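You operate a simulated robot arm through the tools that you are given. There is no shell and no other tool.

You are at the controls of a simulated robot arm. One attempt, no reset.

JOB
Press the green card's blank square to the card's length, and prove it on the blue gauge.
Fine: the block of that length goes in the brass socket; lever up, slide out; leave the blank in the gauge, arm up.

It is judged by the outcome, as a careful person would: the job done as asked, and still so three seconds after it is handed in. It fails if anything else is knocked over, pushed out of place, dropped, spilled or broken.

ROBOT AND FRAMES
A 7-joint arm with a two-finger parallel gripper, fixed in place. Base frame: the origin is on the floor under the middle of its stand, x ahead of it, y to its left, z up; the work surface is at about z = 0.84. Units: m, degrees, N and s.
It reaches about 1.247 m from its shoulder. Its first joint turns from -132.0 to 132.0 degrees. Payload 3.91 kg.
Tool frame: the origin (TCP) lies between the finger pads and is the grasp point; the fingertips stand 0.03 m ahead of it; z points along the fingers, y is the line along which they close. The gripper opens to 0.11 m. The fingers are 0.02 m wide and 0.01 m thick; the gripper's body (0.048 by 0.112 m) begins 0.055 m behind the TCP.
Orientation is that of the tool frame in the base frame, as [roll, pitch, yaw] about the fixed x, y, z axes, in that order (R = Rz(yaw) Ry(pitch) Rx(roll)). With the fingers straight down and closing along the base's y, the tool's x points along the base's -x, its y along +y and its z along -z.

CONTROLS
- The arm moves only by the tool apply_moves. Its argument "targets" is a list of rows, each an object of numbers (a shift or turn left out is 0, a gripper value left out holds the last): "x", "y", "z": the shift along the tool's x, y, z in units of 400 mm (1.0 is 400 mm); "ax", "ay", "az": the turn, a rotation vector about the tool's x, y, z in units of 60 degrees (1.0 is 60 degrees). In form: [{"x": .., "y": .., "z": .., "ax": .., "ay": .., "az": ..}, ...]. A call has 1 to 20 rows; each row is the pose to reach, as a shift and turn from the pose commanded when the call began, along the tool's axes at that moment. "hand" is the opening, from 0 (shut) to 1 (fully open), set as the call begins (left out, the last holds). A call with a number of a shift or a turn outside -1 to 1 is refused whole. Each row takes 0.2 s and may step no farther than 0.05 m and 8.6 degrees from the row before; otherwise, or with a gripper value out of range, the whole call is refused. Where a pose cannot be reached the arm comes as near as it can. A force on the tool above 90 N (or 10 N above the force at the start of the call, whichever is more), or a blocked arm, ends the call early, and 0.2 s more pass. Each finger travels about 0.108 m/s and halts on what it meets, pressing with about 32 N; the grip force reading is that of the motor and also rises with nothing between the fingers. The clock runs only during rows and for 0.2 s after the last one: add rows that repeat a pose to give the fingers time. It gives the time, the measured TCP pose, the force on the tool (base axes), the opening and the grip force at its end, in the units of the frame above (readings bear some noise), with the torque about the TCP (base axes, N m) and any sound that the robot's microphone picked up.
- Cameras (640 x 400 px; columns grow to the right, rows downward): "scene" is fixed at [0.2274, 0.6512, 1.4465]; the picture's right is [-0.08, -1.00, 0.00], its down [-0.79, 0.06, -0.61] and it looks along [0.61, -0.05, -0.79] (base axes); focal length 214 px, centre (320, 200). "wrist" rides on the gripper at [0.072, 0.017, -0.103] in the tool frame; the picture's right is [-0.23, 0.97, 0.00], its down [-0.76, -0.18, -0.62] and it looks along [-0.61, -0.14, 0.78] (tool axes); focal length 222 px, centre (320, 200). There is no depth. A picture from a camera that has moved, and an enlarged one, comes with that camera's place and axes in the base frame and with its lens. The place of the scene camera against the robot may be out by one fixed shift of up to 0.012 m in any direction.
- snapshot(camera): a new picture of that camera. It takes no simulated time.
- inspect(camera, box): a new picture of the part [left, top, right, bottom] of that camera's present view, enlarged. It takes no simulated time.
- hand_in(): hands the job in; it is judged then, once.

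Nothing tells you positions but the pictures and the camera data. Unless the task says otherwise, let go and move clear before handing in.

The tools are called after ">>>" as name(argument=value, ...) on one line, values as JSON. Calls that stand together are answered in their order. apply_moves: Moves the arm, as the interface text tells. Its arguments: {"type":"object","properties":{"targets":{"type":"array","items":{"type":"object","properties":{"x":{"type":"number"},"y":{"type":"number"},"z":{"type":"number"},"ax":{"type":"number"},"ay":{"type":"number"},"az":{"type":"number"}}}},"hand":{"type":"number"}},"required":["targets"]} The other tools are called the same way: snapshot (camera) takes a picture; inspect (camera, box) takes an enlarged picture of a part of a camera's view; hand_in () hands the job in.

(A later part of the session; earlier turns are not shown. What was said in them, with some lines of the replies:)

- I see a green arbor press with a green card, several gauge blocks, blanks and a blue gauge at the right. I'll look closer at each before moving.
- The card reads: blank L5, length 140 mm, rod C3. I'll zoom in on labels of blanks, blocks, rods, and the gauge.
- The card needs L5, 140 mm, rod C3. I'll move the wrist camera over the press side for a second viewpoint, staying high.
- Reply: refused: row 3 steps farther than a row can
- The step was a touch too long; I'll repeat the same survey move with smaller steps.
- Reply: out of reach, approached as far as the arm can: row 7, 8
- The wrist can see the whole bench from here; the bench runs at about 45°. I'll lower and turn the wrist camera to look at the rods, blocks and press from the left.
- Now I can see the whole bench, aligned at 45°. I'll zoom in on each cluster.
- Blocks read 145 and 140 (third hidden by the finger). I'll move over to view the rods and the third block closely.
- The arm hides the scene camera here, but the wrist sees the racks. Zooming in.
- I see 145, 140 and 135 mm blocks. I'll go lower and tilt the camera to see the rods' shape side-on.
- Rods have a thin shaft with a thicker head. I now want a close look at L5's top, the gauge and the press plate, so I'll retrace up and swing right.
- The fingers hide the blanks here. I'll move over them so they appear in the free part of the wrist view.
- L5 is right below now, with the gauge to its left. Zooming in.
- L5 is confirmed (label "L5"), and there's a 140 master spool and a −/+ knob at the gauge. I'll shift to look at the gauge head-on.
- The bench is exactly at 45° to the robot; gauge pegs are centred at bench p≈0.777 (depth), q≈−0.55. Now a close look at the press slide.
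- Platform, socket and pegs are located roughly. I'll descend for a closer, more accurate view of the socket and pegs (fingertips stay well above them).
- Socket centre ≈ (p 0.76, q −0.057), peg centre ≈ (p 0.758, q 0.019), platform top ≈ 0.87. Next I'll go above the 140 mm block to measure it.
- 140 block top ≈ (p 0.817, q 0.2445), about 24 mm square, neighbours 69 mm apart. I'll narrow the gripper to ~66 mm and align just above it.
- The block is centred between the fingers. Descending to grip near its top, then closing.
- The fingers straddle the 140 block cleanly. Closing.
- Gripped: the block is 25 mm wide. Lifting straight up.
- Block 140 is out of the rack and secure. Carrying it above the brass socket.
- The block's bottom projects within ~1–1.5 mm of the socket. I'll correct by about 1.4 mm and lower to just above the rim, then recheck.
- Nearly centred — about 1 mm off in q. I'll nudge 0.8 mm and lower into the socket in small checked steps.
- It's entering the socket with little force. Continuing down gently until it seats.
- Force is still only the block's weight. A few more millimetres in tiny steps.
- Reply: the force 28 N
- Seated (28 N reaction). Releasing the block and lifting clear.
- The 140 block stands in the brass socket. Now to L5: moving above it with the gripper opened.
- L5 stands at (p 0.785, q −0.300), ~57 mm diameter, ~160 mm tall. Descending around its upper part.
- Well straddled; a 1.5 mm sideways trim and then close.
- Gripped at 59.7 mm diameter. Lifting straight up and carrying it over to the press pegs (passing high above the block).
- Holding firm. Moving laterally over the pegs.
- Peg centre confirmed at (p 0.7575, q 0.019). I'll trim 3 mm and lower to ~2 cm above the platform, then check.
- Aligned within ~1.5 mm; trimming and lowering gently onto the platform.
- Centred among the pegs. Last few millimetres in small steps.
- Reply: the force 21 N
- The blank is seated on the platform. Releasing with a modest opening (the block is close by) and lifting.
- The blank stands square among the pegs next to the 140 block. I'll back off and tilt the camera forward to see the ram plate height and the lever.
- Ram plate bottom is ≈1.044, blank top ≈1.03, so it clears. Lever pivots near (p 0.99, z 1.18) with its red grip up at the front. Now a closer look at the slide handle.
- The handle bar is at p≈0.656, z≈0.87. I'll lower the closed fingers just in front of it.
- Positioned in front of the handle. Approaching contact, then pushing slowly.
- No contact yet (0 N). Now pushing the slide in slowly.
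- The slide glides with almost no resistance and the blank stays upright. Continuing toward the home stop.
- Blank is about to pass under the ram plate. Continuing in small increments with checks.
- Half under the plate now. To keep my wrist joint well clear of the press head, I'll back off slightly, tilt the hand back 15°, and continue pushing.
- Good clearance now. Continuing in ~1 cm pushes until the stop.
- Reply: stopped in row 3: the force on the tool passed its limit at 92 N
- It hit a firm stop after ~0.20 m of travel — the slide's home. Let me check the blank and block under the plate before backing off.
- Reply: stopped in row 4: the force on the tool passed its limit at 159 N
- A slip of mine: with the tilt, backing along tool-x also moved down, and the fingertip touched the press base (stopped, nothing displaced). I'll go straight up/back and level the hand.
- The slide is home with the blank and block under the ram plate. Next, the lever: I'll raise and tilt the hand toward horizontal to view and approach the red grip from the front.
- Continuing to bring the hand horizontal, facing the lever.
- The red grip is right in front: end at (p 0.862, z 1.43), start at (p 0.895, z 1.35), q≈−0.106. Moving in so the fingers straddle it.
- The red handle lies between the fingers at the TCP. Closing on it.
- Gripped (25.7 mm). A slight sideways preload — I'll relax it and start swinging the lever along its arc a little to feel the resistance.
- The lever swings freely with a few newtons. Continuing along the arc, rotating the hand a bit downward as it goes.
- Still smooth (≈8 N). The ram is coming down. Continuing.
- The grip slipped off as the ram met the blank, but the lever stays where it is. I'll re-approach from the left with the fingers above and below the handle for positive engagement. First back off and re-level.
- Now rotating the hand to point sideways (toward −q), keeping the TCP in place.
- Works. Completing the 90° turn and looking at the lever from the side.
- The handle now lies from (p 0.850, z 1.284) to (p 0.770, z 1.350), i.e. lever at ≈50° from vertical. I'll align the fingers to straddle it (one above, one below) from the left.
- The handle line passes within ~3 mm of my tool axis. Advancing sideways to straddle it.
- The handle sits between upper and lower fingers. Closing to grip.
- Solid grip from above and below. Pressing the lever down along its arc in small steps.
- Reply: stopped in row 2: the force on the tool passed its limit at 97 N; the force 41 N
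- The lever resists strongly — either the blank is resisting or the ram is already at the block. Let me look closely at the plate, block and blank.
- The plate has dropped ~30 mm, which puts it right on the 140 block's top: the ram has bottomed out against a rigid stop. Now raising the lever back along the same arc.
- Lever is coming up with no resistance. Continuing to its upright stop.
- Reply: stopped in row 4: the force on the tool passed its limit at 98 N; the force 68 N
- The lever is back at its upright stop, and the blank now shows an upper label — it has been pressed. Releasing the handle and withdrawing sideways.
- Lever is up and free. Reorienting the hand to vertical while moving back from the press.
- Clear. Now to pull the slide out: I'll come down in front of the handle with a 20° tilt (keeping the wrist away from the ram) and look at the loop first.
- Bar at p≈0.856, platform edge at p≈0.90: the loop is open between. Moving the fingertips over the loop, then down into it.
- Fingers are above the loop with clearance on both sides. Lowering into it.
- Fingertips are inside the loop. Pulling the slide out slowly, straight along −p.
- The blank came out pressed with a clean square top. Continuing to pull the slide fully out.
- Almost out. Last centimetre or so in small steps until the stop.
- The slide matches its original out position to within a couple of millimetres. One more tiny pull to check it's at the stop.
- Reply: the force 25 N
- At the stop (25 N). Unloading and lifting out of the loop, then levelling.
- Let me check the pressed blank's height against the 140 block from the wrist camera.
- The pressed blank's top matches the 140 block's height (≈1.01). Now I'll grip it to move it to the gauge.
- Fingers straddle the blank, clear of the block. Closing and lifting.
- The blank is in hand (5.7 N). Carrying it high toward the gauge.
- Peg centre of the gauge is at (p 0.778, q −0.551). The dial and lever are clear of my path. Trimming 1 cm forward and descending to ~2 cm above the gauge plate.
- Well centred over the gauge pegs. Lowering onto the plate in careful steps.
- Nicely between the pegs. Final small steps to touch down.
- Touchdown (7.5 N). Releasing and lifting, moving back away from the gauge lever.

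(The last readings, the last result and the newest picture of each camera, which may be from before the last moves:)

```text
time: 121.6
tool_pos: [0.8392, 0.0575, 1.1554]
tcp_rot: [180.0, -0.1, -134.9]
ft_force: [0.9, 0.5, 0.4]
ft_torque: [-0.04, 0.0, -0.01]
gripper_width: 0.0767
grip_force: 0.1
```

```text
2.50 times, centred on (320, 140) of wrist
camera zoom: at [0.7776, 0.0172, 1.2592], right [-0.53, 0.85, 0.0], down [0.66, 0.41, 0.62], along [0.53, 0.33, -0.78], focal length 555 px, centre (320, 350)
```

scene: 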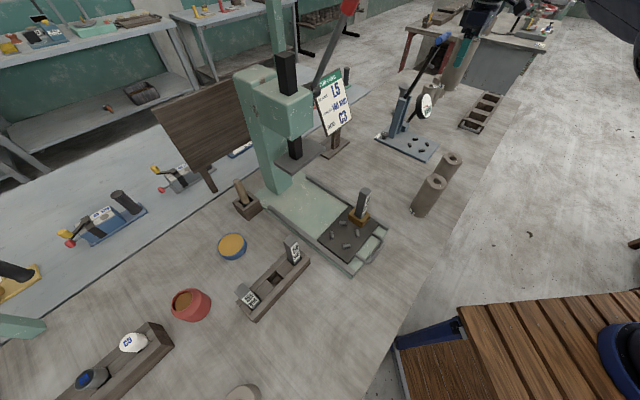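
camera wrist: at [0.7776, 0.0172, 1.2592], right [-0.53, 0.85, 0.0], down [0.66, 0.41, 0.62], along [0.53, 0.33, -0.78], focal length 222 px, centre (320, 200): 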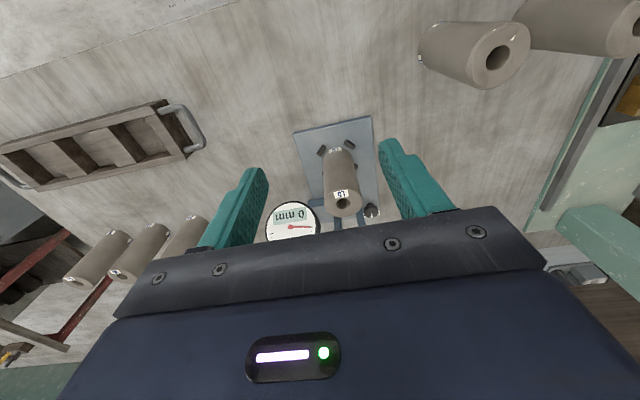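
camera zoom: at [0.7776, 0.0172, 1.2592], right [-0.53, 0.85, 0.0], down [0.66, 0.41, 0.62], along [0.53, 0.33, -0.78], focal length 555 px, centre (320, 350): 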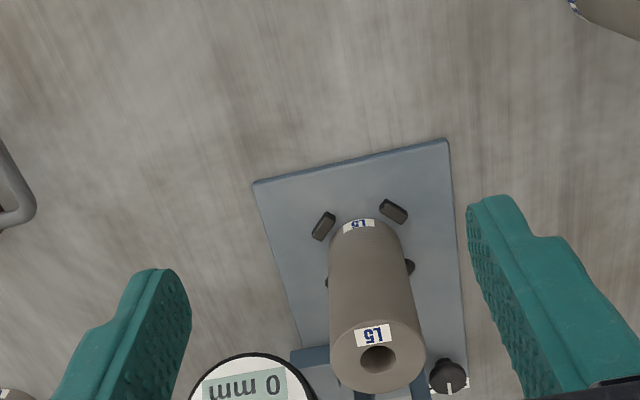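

The blank stands in the gauge among its pegs. Next the gauge arm: its blue cross-handle is at about (p 0.85, q −0.55…−0.65, z 1.22). I'll turn the hand so the fingers can close front/back on that handle.

>>> apply_moves(targets=[{"x": 0.016, "z": -0.025, "az": 0.125}, {"x": 0.031, "z": -0.05, "az": 0.25}, {"x": 0.047, "z": -0.075, "az": 0.375}, {"x": 0.0625, "z": -0.1, "az": 0.5}, {"x": 0.078, "z": -0.125, "az": 0.625}, {"x": 0.094, "z": -0.15, "az": 0.75}, {"x": 0.11, "z": -0.175, "az": 0.875}, {"x": 0.125, "z": -0.2, "az": 1.0}])

>>> apply_moves(targets=[{"az": 0.125}, {"az": 0.25}, {"az": 0.375}, {"az": 0.5}, {"az": 0.5}])

>>> snapshot(camera="wrist")

>>> snapshot(camera="scene")

```text
time: 123.4
tool_pos: [0.8025, 0.0231, 1.2362]
tcp_rot: [-179.9, -0.1, 165.0]
ft_force: [-0.2, -0.9, 0.5]
ft_torque: [0.02, 0.04, -0.01]
gripper_width: 0.0769
grip_force: 0.0
```

```text
time: 124.6
tool_pos: [0.8045, 0.0236, 1.2371]
tcp_rot: [-179.9, 0.1, 135.1]
ft_force: [0.3, 0.1, 0.4]
ft_torque: [0.01, -0.03, 0.03]
gripper_width: 0.077
grip_force: 0.0
```

```text
taken
camera wrist: at [0.7656, 0.0861, 1.3411], right [0.85, 0.53, 0.0], down [0.41, -0.66, 0.62], along [0.33, -0.53, -0.78], focal length 222 px, centre (320, 200)
```

wrist: 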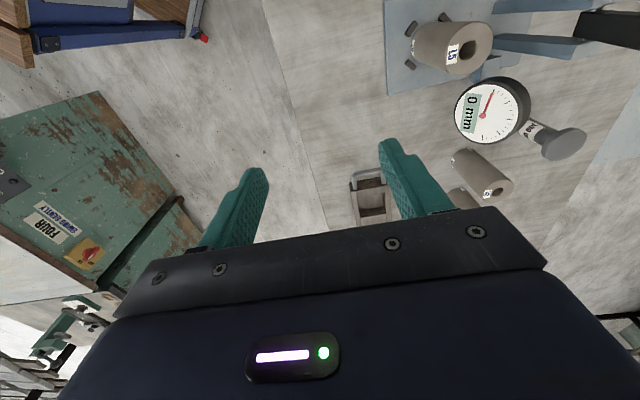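

```text
taken
```

scene: 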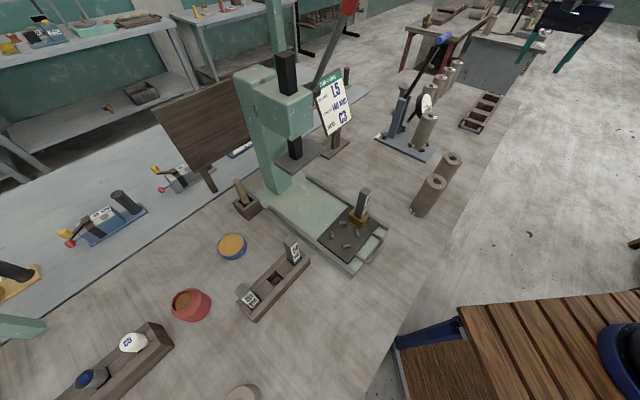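

There is a note on a green cabinet and a good view of the dial; let me read both.

>>> inspect(camera="wrist", box=[0, 190, 120, 280])

>>> inspect(camera="wrist", box=[380, 0, 640, 200])

>>> inspect(camera="wrist", box=[440, 60, 600, 170])

```text
4.44 times, centred on (60, 235) of wrist
camera zoom: at [0.7656, 0.0861, 1.3411], right [0.85, 0.53, 0.0], down [0.41, -0.66, 0.62], along [0.33, -0.53, -0.78], focal length 987 px, centre (1476, 44)
```

zoom: 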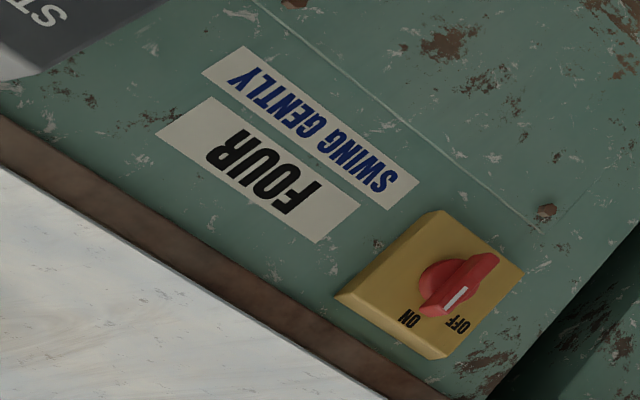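

```text
2.00 times, centred on (510, 100) of wrist
camera zoom: at [0.7656, 0.0861, 1.3411], right [0.85, 0.53, 0.0], down [0.41, -0.66, 0.62], along [0.33, -0.53, -0.78], focal length 444 px, centre (-60, 400)
```

zoom: 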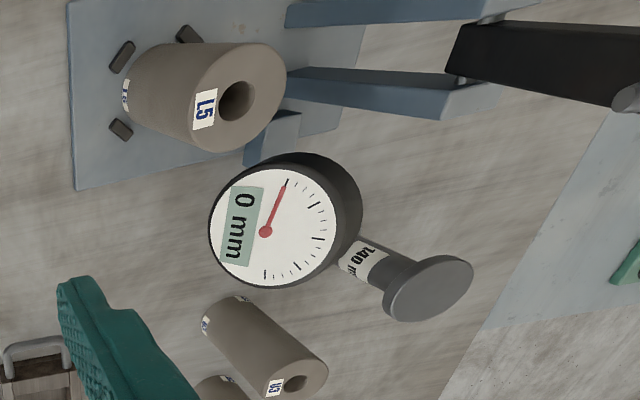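

```text
3.64 times, centred on (520, 115) of wrist
camera zoom: at [0.7656, 0.0861, 1.3411], right [0.85, 0.53, 0.0], down [0.41, -0.66, 0.62], along [0.33, -0.53, -0.78], focal length 808 px, centre (-407, 509)
```

zoom: 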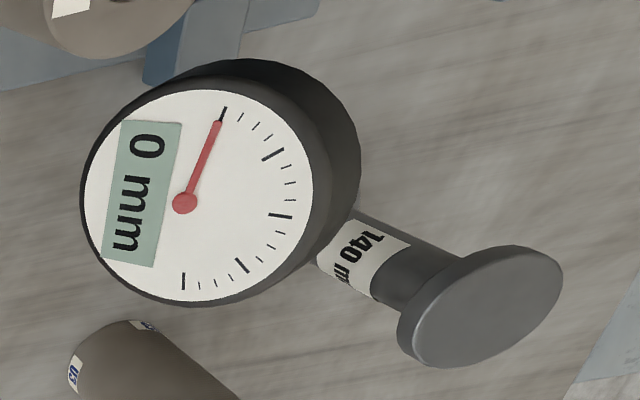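

The dial reads 0 mm at rest; the cabinet note ("FOUR / SWING GENTLY") is for something else. Tilting the hand 45° and moving to a pre-grasp point in front of the blue handle.

>>> apply_moves(targets=[{"x": -0.02, "y": 0.05, "z": -0.026, "ax": -0.125}, {"x": -0.04, "y": 0.11, "z": -0.0525, "ax": -0.25}, {"x": -0.06, "y": 0.18, "z": -0.079, "ax": -0.375}, {"x": -0.08, "y": 0.26, "z": -0.105, "ax": -0.5}, {"x": -0.1, "y": 0.34, "z": -0.131, "ax": -0.625}, {"x": -0.12, "y": 0.41, "z": -0.1575, "ax": -0.75}, {"x": -0.12, "y": 0.41, "z": -0.1575, "ax": -0.75}])

>>> snapshot(camera="wrist")

>>> snapshot(camera="scene")

```text
time: 126.2
tool_pos: [0.9519, 0.1076, 1.2989]
tcp_rot: [134.9, 0.0, 135.0]
ft_force: [-0.5, 0.5, 0.3]
ft_torque: [0.0, -0.03, -0.01]
gripper_width: 0.077
grip_force: 0.0
```

```text
taken
camera wrist: at [0.8602, 0.1141, 1.3847], right [0.65, 0.33, 0.69], down [0.14, -0.94, 0.31], along [0.75, -0.11, -0.65], focal length 222 px, centre (320, 200)
```

wrist: 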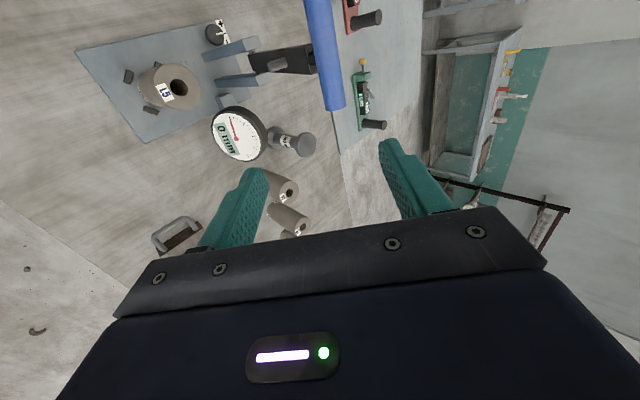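

```text
taken
```

scene: 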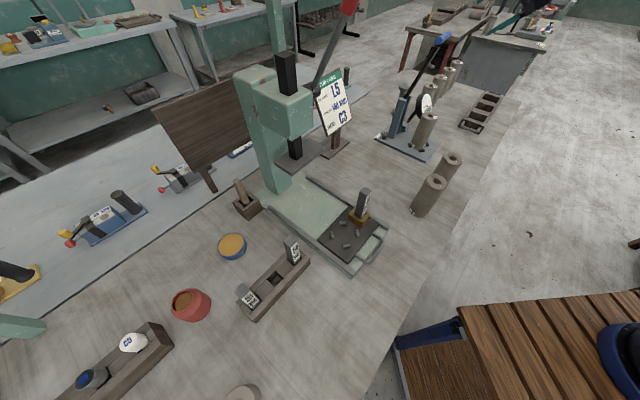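

The blue T-handle is at ≈(p 0.836, z 1.234), centred on q −0.55, with a free right half. Aligning with its right half and moving closer.

>>> apply_moves(targets=[{"x": 0.016, "y": 0.013, "z": 0.04}, {"x": 0.032, "y": 0.026, "z": 0.08}, {"x": 0.0475, "y": 0.0385, "z": 0.12}, {"x": 0.0475, "y": 0.0385, "z": 0.12}])

>>> snapshot(camera="wrist")

>>> inspect(camera="scene", box=[390, 0, 510, 130])

```text
time: 127.2
tool_pos: [0.9712, 0.1502, 1.2757]
tcp_rot: [135.0, 0.0, 135.1]
ft_force: [0.6, -0.3, -0.7]
ft_torque: [0.03, -0.01, 0.03]
gripper_width: 0.0771
grip_force: 0.0
```

```text
taken
camera wrist: at [0.879, 0.1594, 1.3624], right [0.65, 0.33, 0.69], down [0.14, -0.94, 0.32], along [0.75, -0.11, -0.65], focal length 222 px, centre (320, 200)
```

wrist: 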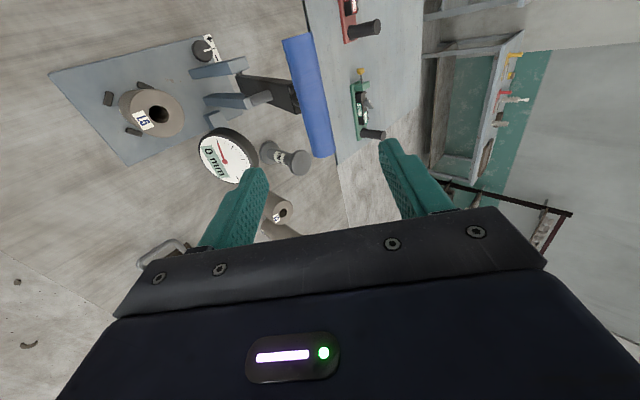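

```text
3.08 times, centred on (450, 65) of scene
camera zoom: at [0.2274, 0.6512, 1.4465], right [-0.08, -1.0, 0.0], down [-0.79, 0.06, -0.61], along [0.61, -0.05, -0.79], focal length 660 px, centre (-80, 615)
```

zoom: 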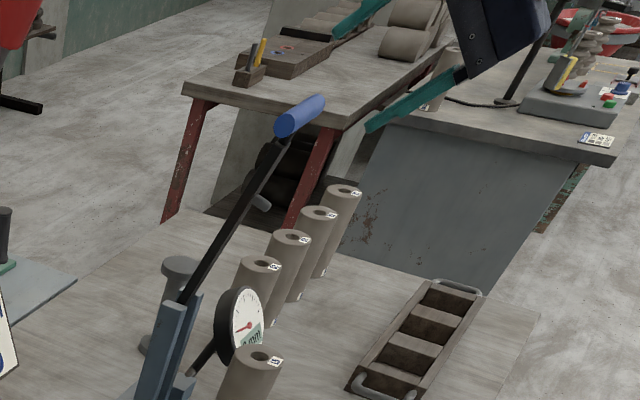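

Handle pinned down: (p 0.836, z 1.2395), right end at q −0.586. Moving in to straddle its right half.

>>> apply_moves(targets=[{"x": 0.016, "y": 0.012, "z": 0.03}, {"x": 0.016, "y": 0.012, "z": 0.07}, {"x": 0.016, "y": 0.012, "z": 0.11}, {"x": 0.016, "y": 0.012, "z": 0.14}, {"x": 0.016, "y": 0.012, "z": 0.14}])

>>> snapshot(camera="wrist")

>>> inspect(camera="scene", box=[390, 0, 510, 130])

```text
time: 128.4
tool_pos: [0.9972, 0.186, 1.2393]
tcp_rot: [135.1, 0.1, 135.0]
ft_force: [0.3, 0.4, 0.7]
ft_torque: [-0.01, 0.0, 0.03]
gripper_width: 0.077
grip_force: 0.1
```

```text
taken
camera wrist: at [0.9035, 0.1929, 1.3258], right [0.65, 0.33, 0.69], down [0.14, -0.94, 0.32], along [0.75, -0.11, -0.65], focal length 222 px, centre (320, 200)
```

wrist: 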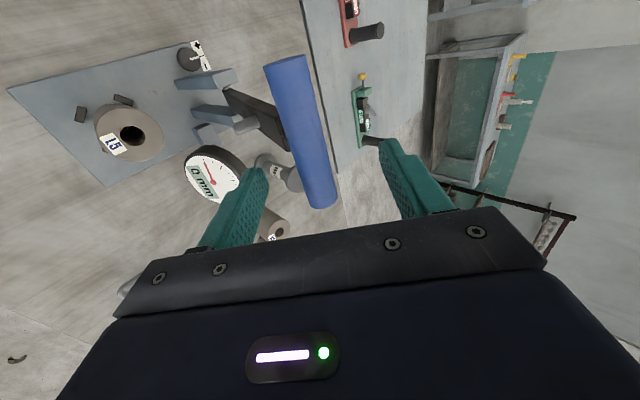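

```text
3.08 times, centred on (450, 65) of scene
camera zoom: at [0.2274, 0.6512, 1.4465], right [-0.08, -1.0, 0.0], down [-0.79, 0.06, -0.61], along [0.61, -0.05, -0.79], focal length 660 px, centre (-80, 615)
```

zoom: 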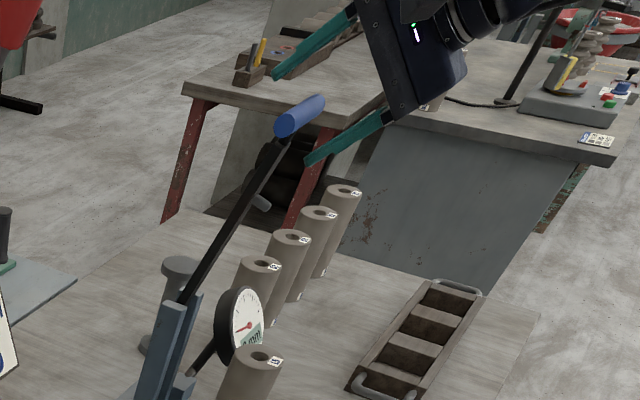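

The handle's right half is between the fingers. Closing on it.

>>> apply_moves(targets=[{"z": 0}, {"z": 0}, {"z": 0}, {"z": 0}], hand=0)

>>> snapshot(camera="wrist")

```text
time: 129.4
tool_pos: [0.996, 0.185, 1.2392]
tcp_rot: [135.2, -0.1, 134.9]
ft_force: [-22.8, -11.2, -20.9]
ft_torque: [-0.26, 0.4, 0.09]
gripper_width: 0.0197
grip_force: 44.6
```

```text
taken
camera wrist: at [0.9032, 0.1924, 1.3249], right [0.65, 0.33, 0.69], down [0.14, -0.94, 0.32], along [0.75, -0.11, -0.66], focal length 222 px, centre (320, 200)
```

wrist: 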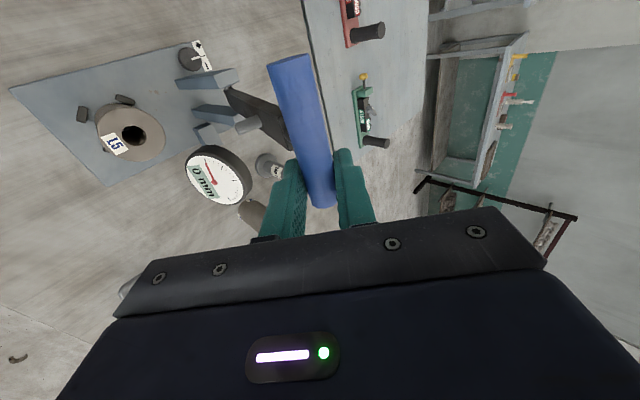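

Gripped (19.7 mm handle). Swinging the gauge arm forward along its arc, slowly.

>>> apply_moves(targets=[{"y": -0.026, "z": -0.015}, {"y": -0.0535, "z": -0.0288}, {"y": -0.0835, "z": -0.0415}, {"y": -0.1145, "z": -0.0528}])

>>> inspect(camera="scene", box=[380, 0, 500, 170])

>>> snapshot(camera="wrist")

```text
time: 130.4
tool_pos: [0.9628, 0.1507, 1.222]
tcp_rot: [134.9, 0.0, 135.0]
ft_force: [6.3, 1.2, -4.9]
ft_torque: [0.5, 0.19, 0.42]
gripper_width: 0.0197
grip_force: 45.1
```

```text
2.35 times, centred on (440, 85) of scene
camera zoom: at [0.2274, 0.6512, 1.4465], right [-0.08, -1.0, 0.0], down [-0.79, 0.06, -0.61], along [0.61, -0.05, -0.79], focal length 505 px, centre (38, 471)
```

zoom: 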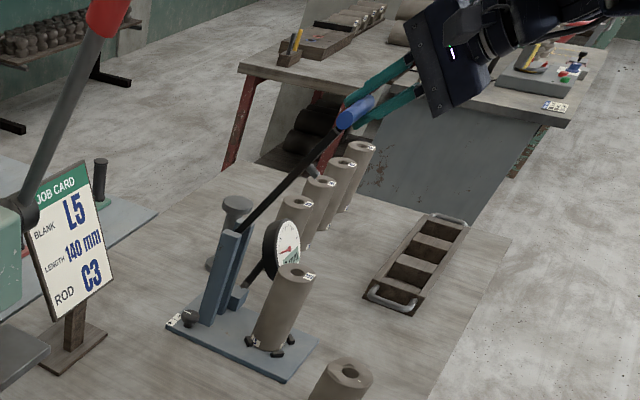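

```text
taken
camera wrist: at [0.87, 0.1594, 1.3087], right [0.65, 0.33, 0.69], down [0.14, -0.94, 0.32], along [0.75, -0.11, -0.65], focal length 222 px, centre (320, 200)
```

wrist: 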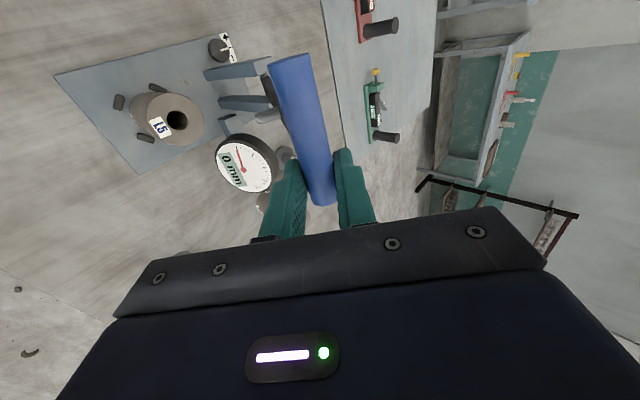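

The arm follows easily. Continuing the swing down over the blank.

>>> apply_moves(targets=[{"y": -0.0315, "z": -0.009}, {"y": -0.0635, "z": -0.0165}, {"y": -0.0955, "z": -0.0212}, {"y": -0.128, "z": -0.025}, {"y": -0.161, "z": -0.0258}, {"y": -0.1935, "z": -0.0258}, {"y": -0.226, "z": -0.0224}, {"y": -0.2585, "z": -0.0183}])

>>> inspect(camera="scene", box=[380, 0, 500, 170])

>>> snapshot(camera="wrist")

```text
time: 132.2
tool_pos: [0.9071, 0.0952, 1.1562]
tcp_rot: [135.2, 0.0, 135.2]
ft_force: [-1.5, 4.9, 0.7]
ft_torque: [0.33, -0.08, 0.06]
gripper_width: 0.0196
grip_force: 44.6
```

```text
2.35 times, centred on (440, 85) of scene
camera zoom: at [0.2274, 0.6512, 1.4465], right [-0.08, -1.0, 0.0], down [-0.79, 0.06, -0.61], along [0.61, -0.05, -0.79], focal length 505 px, centre (38, 471)
```

zoom: 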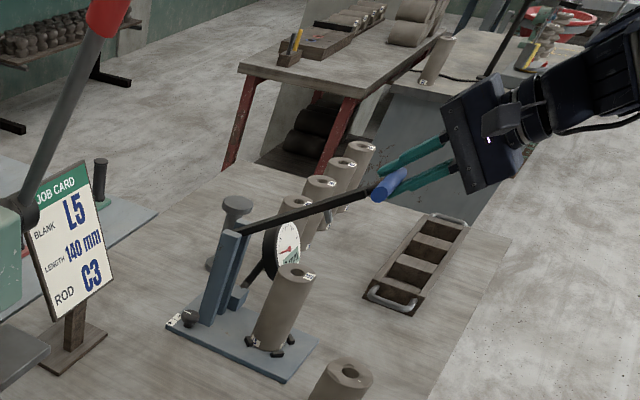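

```text
taken
camera wrist: at [0.8145, 0.1037, 1.2419], right [0.65, 0.33, 0.69], down [0.14, -0.94, 0.32], along [0.75, -0.11, -0.65], focal length 222 px, centre (320, 200)
```

wrist: 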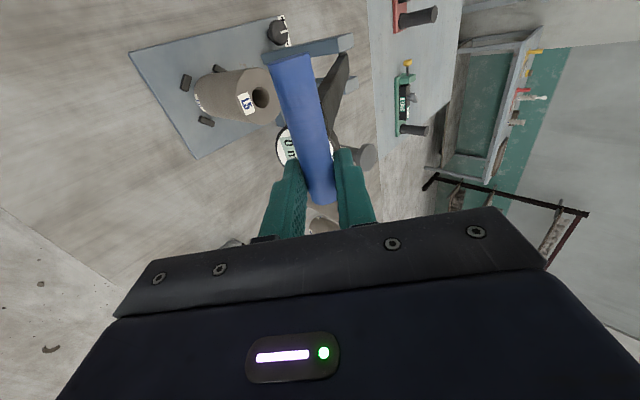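

Halfway down and smooth. Continuing.

>>> apply_moves(targets=[{"y": -0.0323, "z": 0.0068}, {"y": -0.0638, "z": 0.0153}, {"y": -0.0948, "z": 0.0258}, {"y": -0.1253, "z": 0.0383}, {"y": -0.1545, "z": 0.0523}])

>>> inspect(camera="scene", box=[380, 40, 480, 170])

>>> snapshot(camera="wrist")

```text
time: 133.4
tool_pos: [0.8876, 0.0756, 1.0967]
tcp_rot: [135.2, 0.0, 135.1]
ft_force: [-3.0, 8.0, -1.7]
ft_torque: [0.37, 0.18, 0.12]
gripper_width: 0.0194
grip_force: 45.0
```

```text
3.08 times, centred on (430, 105) of scene
camera zoom: at [0.2274, 0.6512, 1.4465], right [-0.08, -1.0, 0.0], down [-0.79, 0.06, -0.61], along [0.61, -0.05, -0.79], focal length 660 px, centre (-18, 492)
```

zoom: 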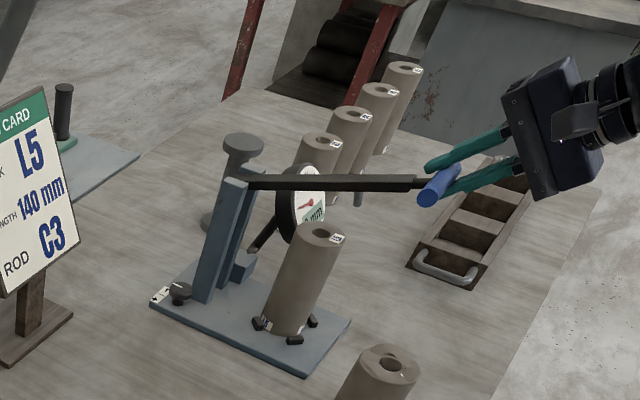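

```text
taken
camera wrist: at [0.7944, 0.083, 1.1819], right [0.65, 0.33, 0.69], down [0.14, -0.94, 0.32], along [0.75, -0.11, -0.65], focal length 222 px, centre (320, 200)
```

wrist: 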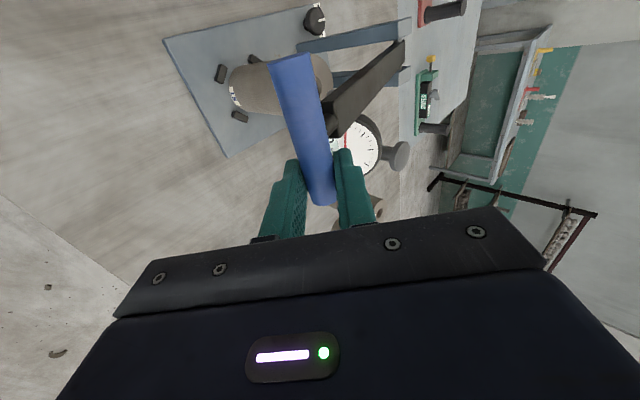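

Nearly down. Smaller steps now, watching for contact.

>>> apply_moves(targets=[{"y": -0.0145, "z": 0.008}, {"y": -0.0285, "z": 0.016}, {"y": -0.0425, "z": 0.025}, {"y": -0.056, "z": 0.0338}, {"y": -0.0695, "z": 0.0435}, {"y": -0.0825, "z": 0.0533}])

>>> inspect(camera="scene", box=[380, 40, 480, 170])

>>> snapshot(camera="wrist")

```text
time: 134.8
tool_pos: [0.8814, 0.0693, 1.058]
tcp_rot: [135.1, 0.1, 135.1]
ft_force: [-3.1, -4.4, 0.5]
ft_torque: [-0.37, -0.38, -0.47]
gripper_width: 0.0194
grip_force: 44.8
```

```text
3.08 times, centred on (430, 105) of scene
camera zoom: at [0.2274, 0.6512, 1.4465], right [-0.08, -1.0, 0.0], down [-0.79, 0.06, -0.61], along [0.61, -0.05, -0.79], focal length 660 px, centre (-18, 492)
```

zoom: 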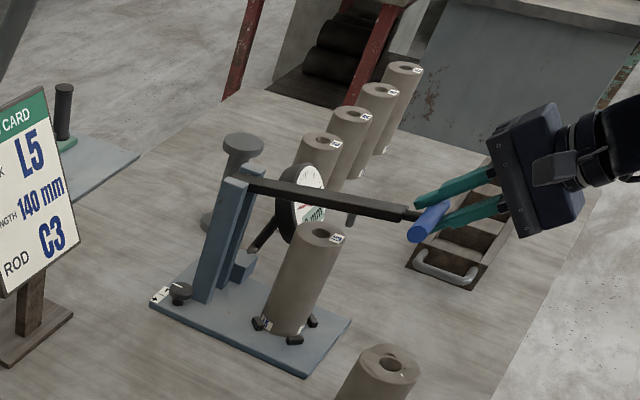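

```text
taken
camera wrist: at [0.7884, 0.0771, 1.1433], right [0.65, 0.33, 0.69], down [0.14, -0.94, 0.32], along [0.75, -0.11, -0.65], focal length 222 px, centre (320, 200)
```

wrist: 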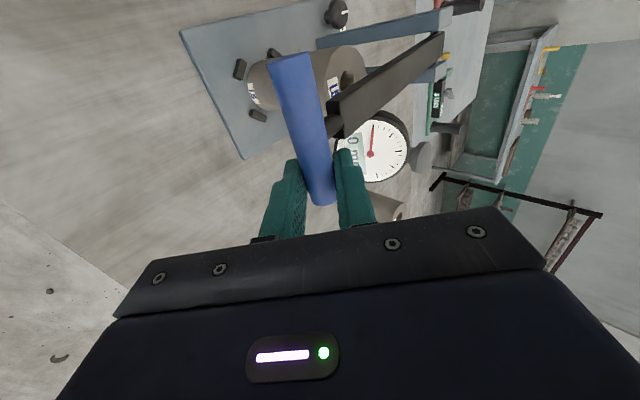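

No contact yet. A few more degrees in fine steps.

>>> apply_moves(targets=[{"y": -0.0064, "z": 0.005}, {"y": -0.0128, "z": 0.0103}, {"y": -0.019, "z": 0.0155}, {"y": -0.025, "z": 0.0208}])

>>> inspect(camera="scene", box=[390, 60, 460, 150])

>>> inspect(camera="wrist", box=[240, 20, 460, 200])

```text
time: 135.8
tool_pos: [0.8809, 0.0691, 1.0447]
tcp_rot: [135.1, 0.1, 135.0]
ft_force: [-1.0, -12.7, 0.1]
ft_torque: [-0.22, -0.26, -0.3]
gripper_width: 0.0192
grip_force: 45.1
```

```text
4.44 times, centred on (425, 105) of scene
camera zoom: at [0.2274, 0.6512, 1.4465], right [-0.08, -1.0, 0.0], down [-0.79, 0.06, -0.61], along [0.61, -0.05, -0.79], focal length 953 px, centre (-147, 622)
```

zoom: 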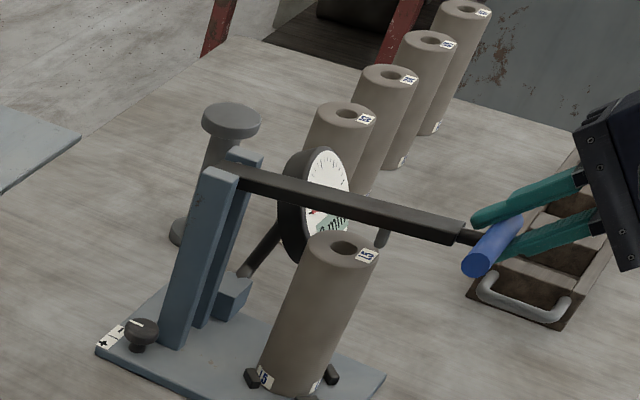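

```text
2.22 times, centred on (350, 110) of wrist
camera zoom: at [0.7878, 0.0764, 1.1307], right [0.65, 0.33, 0.69], down [0.14, -0.94, 0.32], along [0.75, -0.11, -0.65], focal length 494 px, centre (253, 400)
```

zoom: 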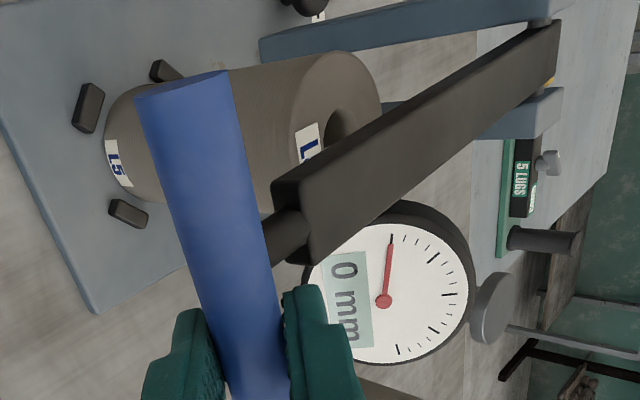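

The arm's foot is ~1 cm above the blank's rim and the dial is readable. Lowering in 3 mm steps.

>>> apply_moves(targets=[{"y": -0.0061, "z": 0.0056}, {"y": -0.0123, "z": 0.0113}, {"y": -0.018, "z": 0.0169}, {"y": -0.0238, "z": 0.0225}])

>>> inspect(camera="wrist", box=[240, 20, 460, 200])

>>> inspect(camera="scene", box=[390, 60, 460, 150])

```text
time: 136.8
tool_pos: [0.8804, 0.0689, 1.0312]
tcp_rot: [135.1, 0.0, 135.1]
ft_force: [9.2, -18.4, 0.4]
ft_torque: [-0.2, -0.4, -0.39]
gripper_width: 0.0195
grip_force: 44.5
```

```text
2.22 times, centred on (350, 110) of wrist
camera zoom: at [0.7873, 0.0762, 1.1178], right [0.65, 0.33, 0.69], down [0.14, -0.94, 0.32], along [0.75, -0.11, -0.65], focal length 494 px, centre (253, 400)
```

zoom: 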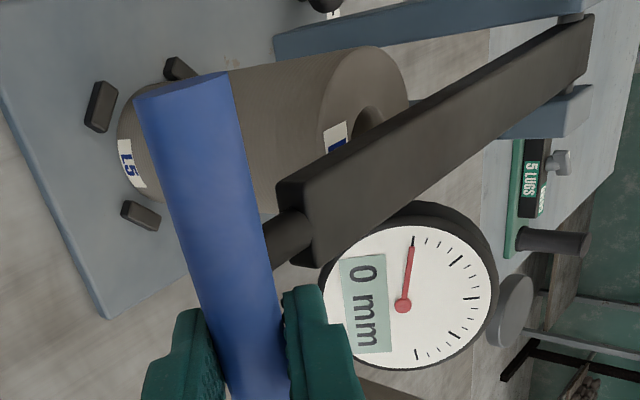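

```text
4.44 times, centred on (425, 105) of scene
camera zoom: at [0.2274, 0.6512, 1.4465], right [-0.08, -1.0, 0.0], down [-0.79, 0.06, -0.61], along [0.61, -0.05, -0.79], focal length 953 px, centre (-147, 622)
```

zoom: 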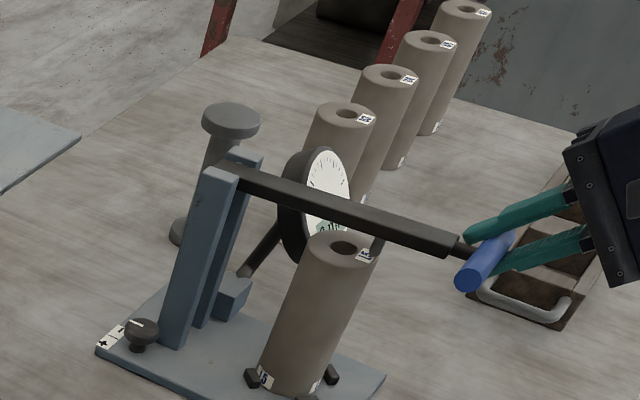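

Still 0 mm, foot just above the rim. I'll relax a small sideways preload and continue down.

>>> apply_moves(targets=[{"x": -0.003, "y": -0.0057, "z": 0.0058}, {"x": -0.003, "y": -0.0113, "z": 0.0117}, {"x": -0.003, "y": -0.0169, "z": 0.0177}])

>>> inspect(camera="wrist", box=[240, 20, 460, 200])

>>> inspect(camera="scene", box=[390, 60, 460, 150])

```text
time: 137.6
tool_pos: [0.8807, 0.0692, 1.0254]
tcp_rot: [134.7, 0.2, 135.1]
ft_force: [-7.7, -0.8, 39.4]
ft_torque: [0.39, -0.07, 0.13]
gripper_width: 0.0198
grip_force: 44.9
```

```text
2.22 times, centred on (350, 110) of wrist
camera zoom: at [0.7875, 0.0763, 1.1107], right [0.64, 0.33, 0.69], down [0.14, -0.94, 0.31], along [0.75, -0.11, -0.65], focal length 494 px, centre (253, 400)
```

zoom: 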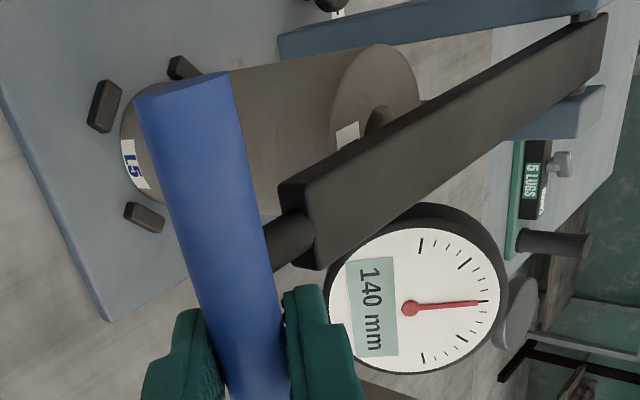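

```text
4.44 times, centred on (425, 105) of scene
camera zoom: at [0.2274, 0.6512, 1.4465], right [-0.08, -1.0, 0.0], down [-0.79, 0.06, -0.61], along [0.61, -0.05, -0.79], focal length 953 px, centre (-147, 622)
```

zoom: 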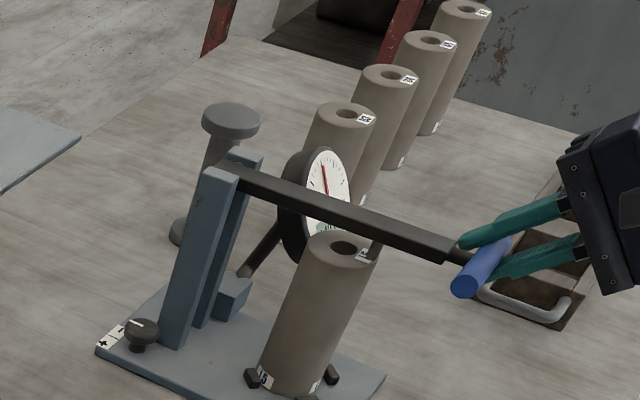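

The dial now reads 140 mm, needle on the centre mark — proven. Holding a moment, then swinging the gauge arm back up along the same arc.

>>> apply_moves(targets=[{"x": 0}, {"x": 0}, {"x": 0}, {"x": 0}])

>>> inspect(camera="wrist", box=[360, 100, 480, 200])

```text
time: 138.6
tool_pos: [0.881, 0.0695, 1.0256]
tcp_rot: [134.8, 0.1, 135.1]
ft_force: [18.3, 12.8, 68.2]
ft_torque: [0.8, -0.49, -0.05]
gripper_width: 0.0196
grip_force: 45.0
```

```text
4.00 times, centred on (420, 150) of wrist
camera zoom: at [0.7876, 0.0765, 1.1103], right [0.64, 0.33, 0.69], down [0.14, -0.94, 0.31], along [0.75, -0.11, -0.65], focal length 888 px, centre (-80, 400)
```

zoom: 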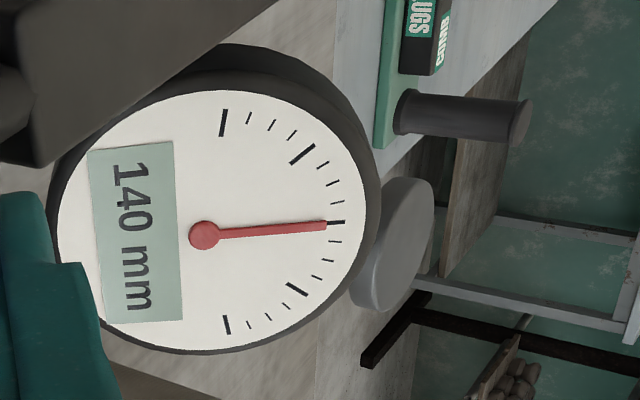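

Confirmed: 140 mm. Raising the gauge arm.

>>> apply_moves(targets=[{"y": 0.008, "z": -0.009}, {"y": 0.0163, "z": -0.0178}, {"y": 0.0283, "z": -0.029}, {"y": 0.0403, "z": -0.0403}, {"y": 0.0653, "z": -0.061}])

>>> inspect(camera="scene", box=[390, 60, 460, 150])

```text
time: 139.8
tool_pos: [0.882, 0.0697, 1.0566]
tcp_rot: [135.2, 0.0, 135.0]
ft_force: [-16.0, 5.0, -3.0]
ft_torque: [-0.11, 0.46, 0.28]
gripper_width: 0.0193
grip_force: 44.9
```

```text
4.44 times, centred on (425, 105) of scene
camera zoom: at [0.2274, 0.6512, 1.4465], right [-0.08, -1.0, 0.0], down [-0.79, 0.06, -0.61], along [0.61, -0.05, -0.79], focal length 953 px, centre (-147, 622)
```

zoom: 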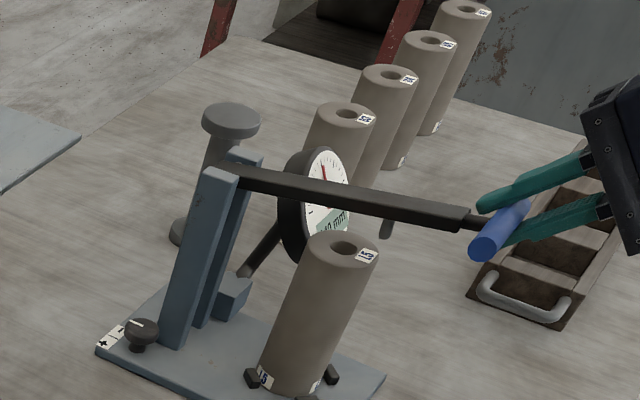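

The dial keeps its 140 mm reading. Continuing the arm upward.

>>> apply_moves(targets=[{"x": 0.002, "y": 0.0265, "z": -0.0195}, {"x": 0.002, "y": 0.054, "z": -0.037}, {"x": 0.002, "y": 0.0825, "z": -0.0533}, {"x": 0.002, "y": 0.112, "z": -0.0673}, {"x": 0.002, "y": 0.1423, "z": -0.0798}, {"x": 0.002, "y": 0.1735, "z": -0.0903}, {"x": 0.002, "y": 0.205, "z": -0.0988}, {"x": 0.002, "y": 0.237, "z": -0.1055}, {"x": 0.002, "y": 0.2695, "z": -0.1103}, {"x": 0.002, "y": 0.302, "z": -0.113}, {"x": 0.002, "y": 0.3348, "z": -0.1138}, {"x": 0.002, "y": 0.3673, "z": -0.1125}])

>>> inspect(camera="scene", box=[380, 0, 500, 170])

```text
time: 142.4
tool_pos: [0.9342, 0.1212, 1.1937]
tcp_rot: [135.0, 0.0, 135.0]
ft_force: [3.7, -8.4, 0.3]
ft_torque: [-0.38, -0.05, -0.2]
gripper_width: 0.0196
grip_force: 44.8
```

```text
2.35 times, centred on (440, 85) of scene
camera zoom: at [0.2274, 0.6512, 1.4465], right [-0.08, -1.0, 0.0], down [-0.79, 0.06, -0.61], along [0.61, -0.05, -0.79], focal length 505 px, centre (38, 471)
```

zoom: 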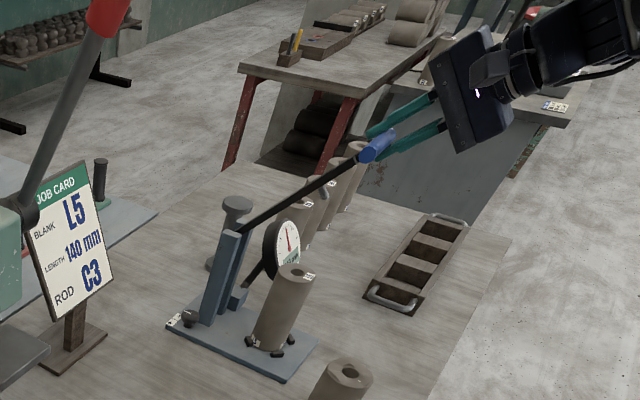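

Continuing to the upright rest position.

>>> apply_moves(targets=[{"y": 0.0328, "z": 0.0033}, {"y": 0.065, "z": 0.0088}, {"y": 0.0968, "z": 0.016}, {"y": 0.1283, "z": 0.025}, {"y": 0.159, "z": 0.036}, {"y": 0.1893, "z": 0.049}, {"y": 0.2163, "z": 0.0625}, {"y": 0.23, "z": 0.07}])

>>> inspect(camera="scene", box=[380, 0, 500, 170])

```text
time: 144.2
tool_pos: [0.9929, 0.1811, 1.2402]
tcp_rot: [135.1, -0.1, 135.2]
ft_force: [-9.4, 8.0, -3.6]
ft_torque: [0.24, 0.48, 0.46]
gripper_width: 0.0193
grip_force: 45.3
```

```text
2.35 times, centred on (440, 85) of scene
camera zoom: at [0.2274, 0.6512, 1.4465], right [-0.08, -1.0, 0.0], down [-0.79, 0.06, -0.61], along [0.61, -0.05, -0.79], focal length 505 px, centre (38, 471)
```

zoom: 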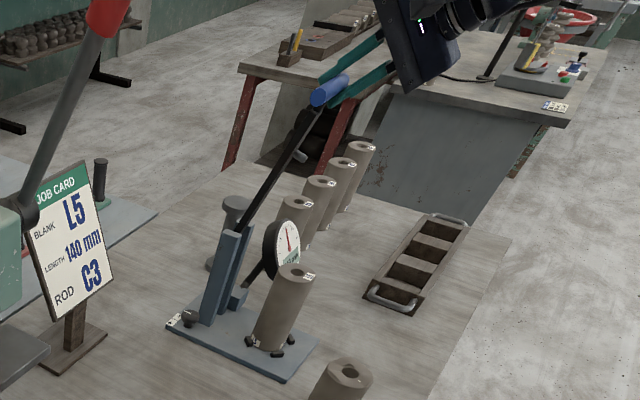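

Nearly at rest; nudging the last few millimetres to its up stop.

>>> apply_moves(targets=[{"x": 0.001, "y": 0.0065, "z": 0.004}, {"x": 0.001, "y": 0.013, "z": 0.008}])

>>> apply_moves(targets=[{"y": 0.005, "z": 0.003}, {"y": 0.009, "z": 0.0055}])

```text
time: 144.8
tool_pos: [0.996, 0.1839, 1.2395]
tcp_rot: [135.2, -0.2, 135.1]
ft_force: [-44.0, -2.6, -11.4]
ft_torque: [-0.05, 0.61, 0.27]
gripper_width: 0.0197
grip_force: 45.1
```

```text
time: 145.4
tool_pos: [0.9989, 0.184, 1.2403]
tcp_rot: [135.4, 0.0, 134.8]
ft_force: [-68.7, -33.7, -44.6]
ft_torque: [-0.55, 1.09, 0.33]
gripper_width: 0.0197
grip_force: 45.4
```

It's at its upper stop. Easing the preload, then releasing and backing straight out.

>>> apply_moves(targets=[{"y": -0.007, "z": -0.004}, {"y": -0.013, "z": -0.008}])

>>> apply_moves(targets=[{"z": 0}, {"z": 0}, {"z": 0}], hand=0.65)

>>> snapshot(camera="wrist")

>>> inspect(camera="scene", box=[380, 0, 500, 170])

```text
time: 146.0
tool_pos: [0.9976, 0.183, 1.2388]
tcp_rot: [135.0, 0.1, 134.9]
ft_force: [15.9, -13.3, -33.8]
ft_torque: [-0.4, -0.11, -0.28]
gripper_width: 0.0197
grip_force: 45.1
```

```text
time: 146.8
tool_pos: [0.9948, 0.1844, 1.2397]
tcp_rot: [135.1, 0.1, 135.0]
ft_force: [0.0, 0.1, 0.1]
ft_torque: [0.0, -0.01, -0.03]
gripper_width: 0.0715
grip_force: 0.0
```

```text
taken
camera wrist: at [0.9018, 0.1912, 1.3263], right [0.65, 0.33, 0.69], down [0.14, -0.94, 0.32], along [0.75, -0.11, -0.65], focal length 222 px, centre (320, 200)
```

wrist: 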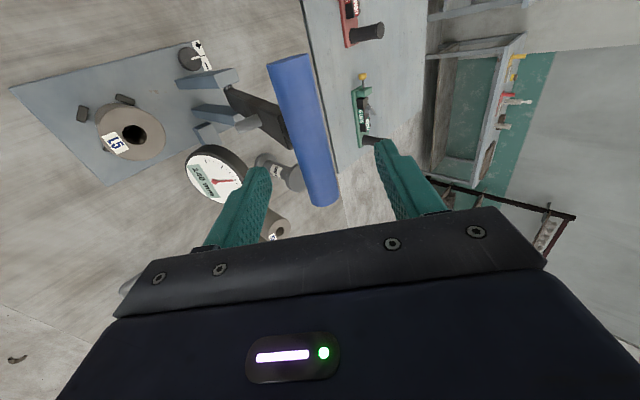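

```text
2.35 times, centred on (440, 85) of scene
camera zoom: at [0.2274, 0.6512, 1.4465], right [-0.08, -1.0, 0.0], down [-0.79, 0.06, -0.61], along [0.61, -0.05, -0.79], focal length 505 px, centre (38, 471)
```

zoom: 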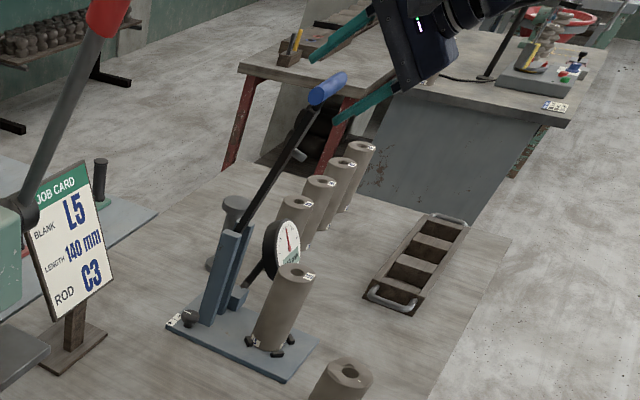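

The gauge arm stays up on its own; the dial still shows 140 mm. Backing straight out.

>>> apply_moves(targets=[{"z": -0.05}, {"z": -0.12}, {"z": -0.2}, {"z": -0.28}, {"z": -0.34}])

>>> snapshot(camera="wrist")

>>> snapshot(camera="scene")

```text
time: 148.0
tool_pos: [0.9275, 0.1181, 1.3354]
tcp_rot: [135.1, -0.1, 135.0]
ft_force: [0.3, 0.3, -0.8]
ft_torque: [0.01, 0.03, 0.0]
gripper_width: 0.0715
grip_force: 0.1
```

```text
taken
camera wrist: at [0.8343, 0.1241, 1.4216], right [0.65, 0.33, 0.69], down [0.14, -0.94, 0.32], along [0.75, -0.11, -0.65], focal length 222 px, centre (320, 200)
```

wrist: 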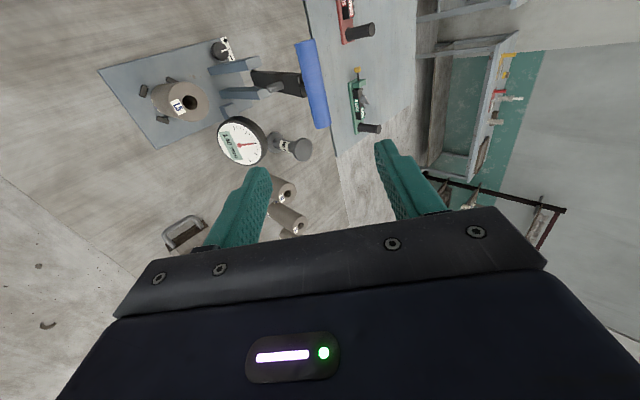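

```text
taken
```

scene: 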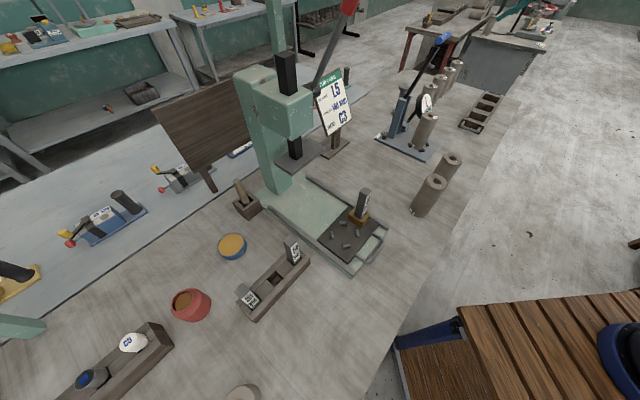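

All in place: blank in the gauge, gauge arm up, press lever up, slide out. I'll withdraw the robot a bit more and do a final check of the dial and blank.

>>> apply_moves(targets=[{"z": -0.08}, {"z": -0.16}, {"z": -0.24}, {"z": -0.3}, {"z": -0.3}])

>>> inspect(camera="wrist", box=[150, 40, 350, 180])

>>> inspect(camera="scene", box=[370, 20, 480, 170])

>>> inspect(camera="scene", box=[220, 40, 400, 290])

```text
time: 149.2
tool_pos: [0.8656, 0.0558, 1.4216]
tcp_rot: [135.1, -0.1, 135.0]
ft_force: [-0.5, 0.4, 0.5]
ft_torque: [-0.01, 0.0, 0.01]
gripper_width: 0.0715
grip_force: 0.1
```

```text
2.86 times, centred on (250, 110) of wrist
camera zoom: at [0.7729, 0.0635, 1.508], right [0.65, 0.33, 0.69], down [0.14, -0.94, 0.32], along [0.75, -0.11, -0.65], focal length 635 px, centre (520, 457)
```

zoom: 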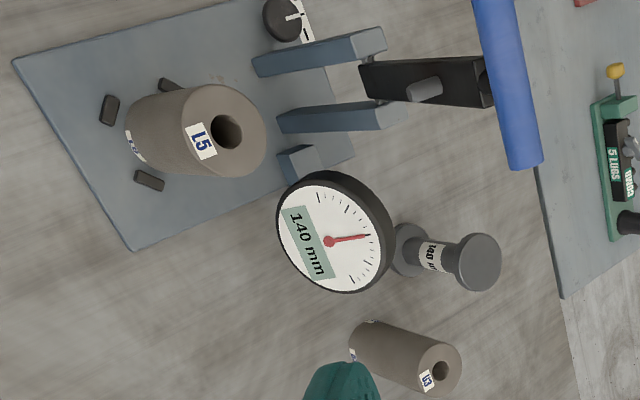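

```text
2.67 times, centred on (425, 95) of scene
camera zoom: at [0.2274, 0.6512, 1.4465], right [-0.08, -1.0, 0.0], down [-0.79, 0.06, -0.61], along [0.61, -0.05, -0.79], focal length 572 px, centre (40, 480)
```

zoom: 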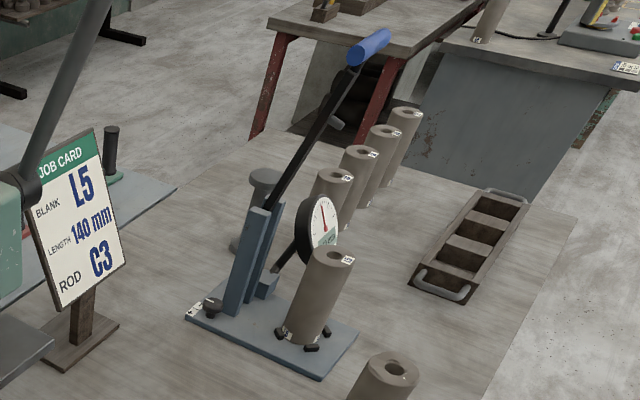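

```text
1.60 times, centred on (310, 165) of scene
camera zoom: at [0.2274, 0.6512, 1.4465], right [-0.08, -1.0, 0.0], down [-0.79, 0.06, -0.61], along [0.61, -0.05, -0.79], focal length 343 px, centre (336, 256)
```

zoom: 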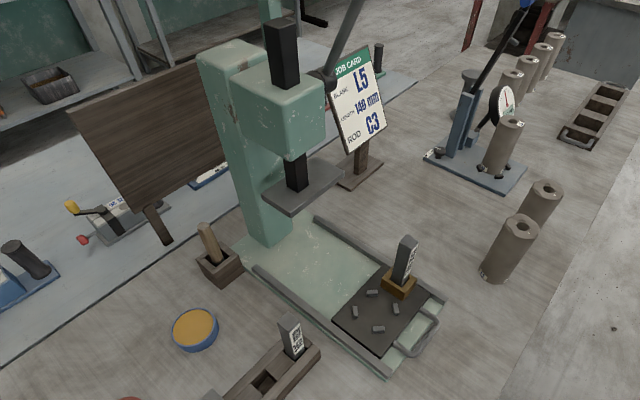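

Final check: the L5 blank stands square in the blue gauge, the dial holds 140 mm, and the gauge arm is up. The press lever is up, the slide is out with the 140 block in the brass socket, and the robot is clear. Handing in.

>>> hand_in()

```text
The job is handed in.
```

I pressed the L5 blank to 140 mm and proved it on the blue gauge. The dial read 140 mm with the arm down, and still showed it at my last check before I handed in.

- **Press:** the 140 mm block is in the brass socket, the lever is back up at its stop, and the slide is pulled out to its stop.
- **Gauge:** the blank is standing among the gauge pegs and the gauge arm is up at its stop. The robot arm is raised clear.
- **Not used:** I left rod C3, which the card also lists, in its rack because the job didn't ask for it. I also left the 140 mm master by the gauge alone, since the reading agreed with the block.

While backing away from the slide handle I touched a fingertip to the press base, hard enough that the force limit (159 N) stopped the arm. Nothing moved or looked damaged afterwards. In the final pictures nothing else was knocked over or out of place.
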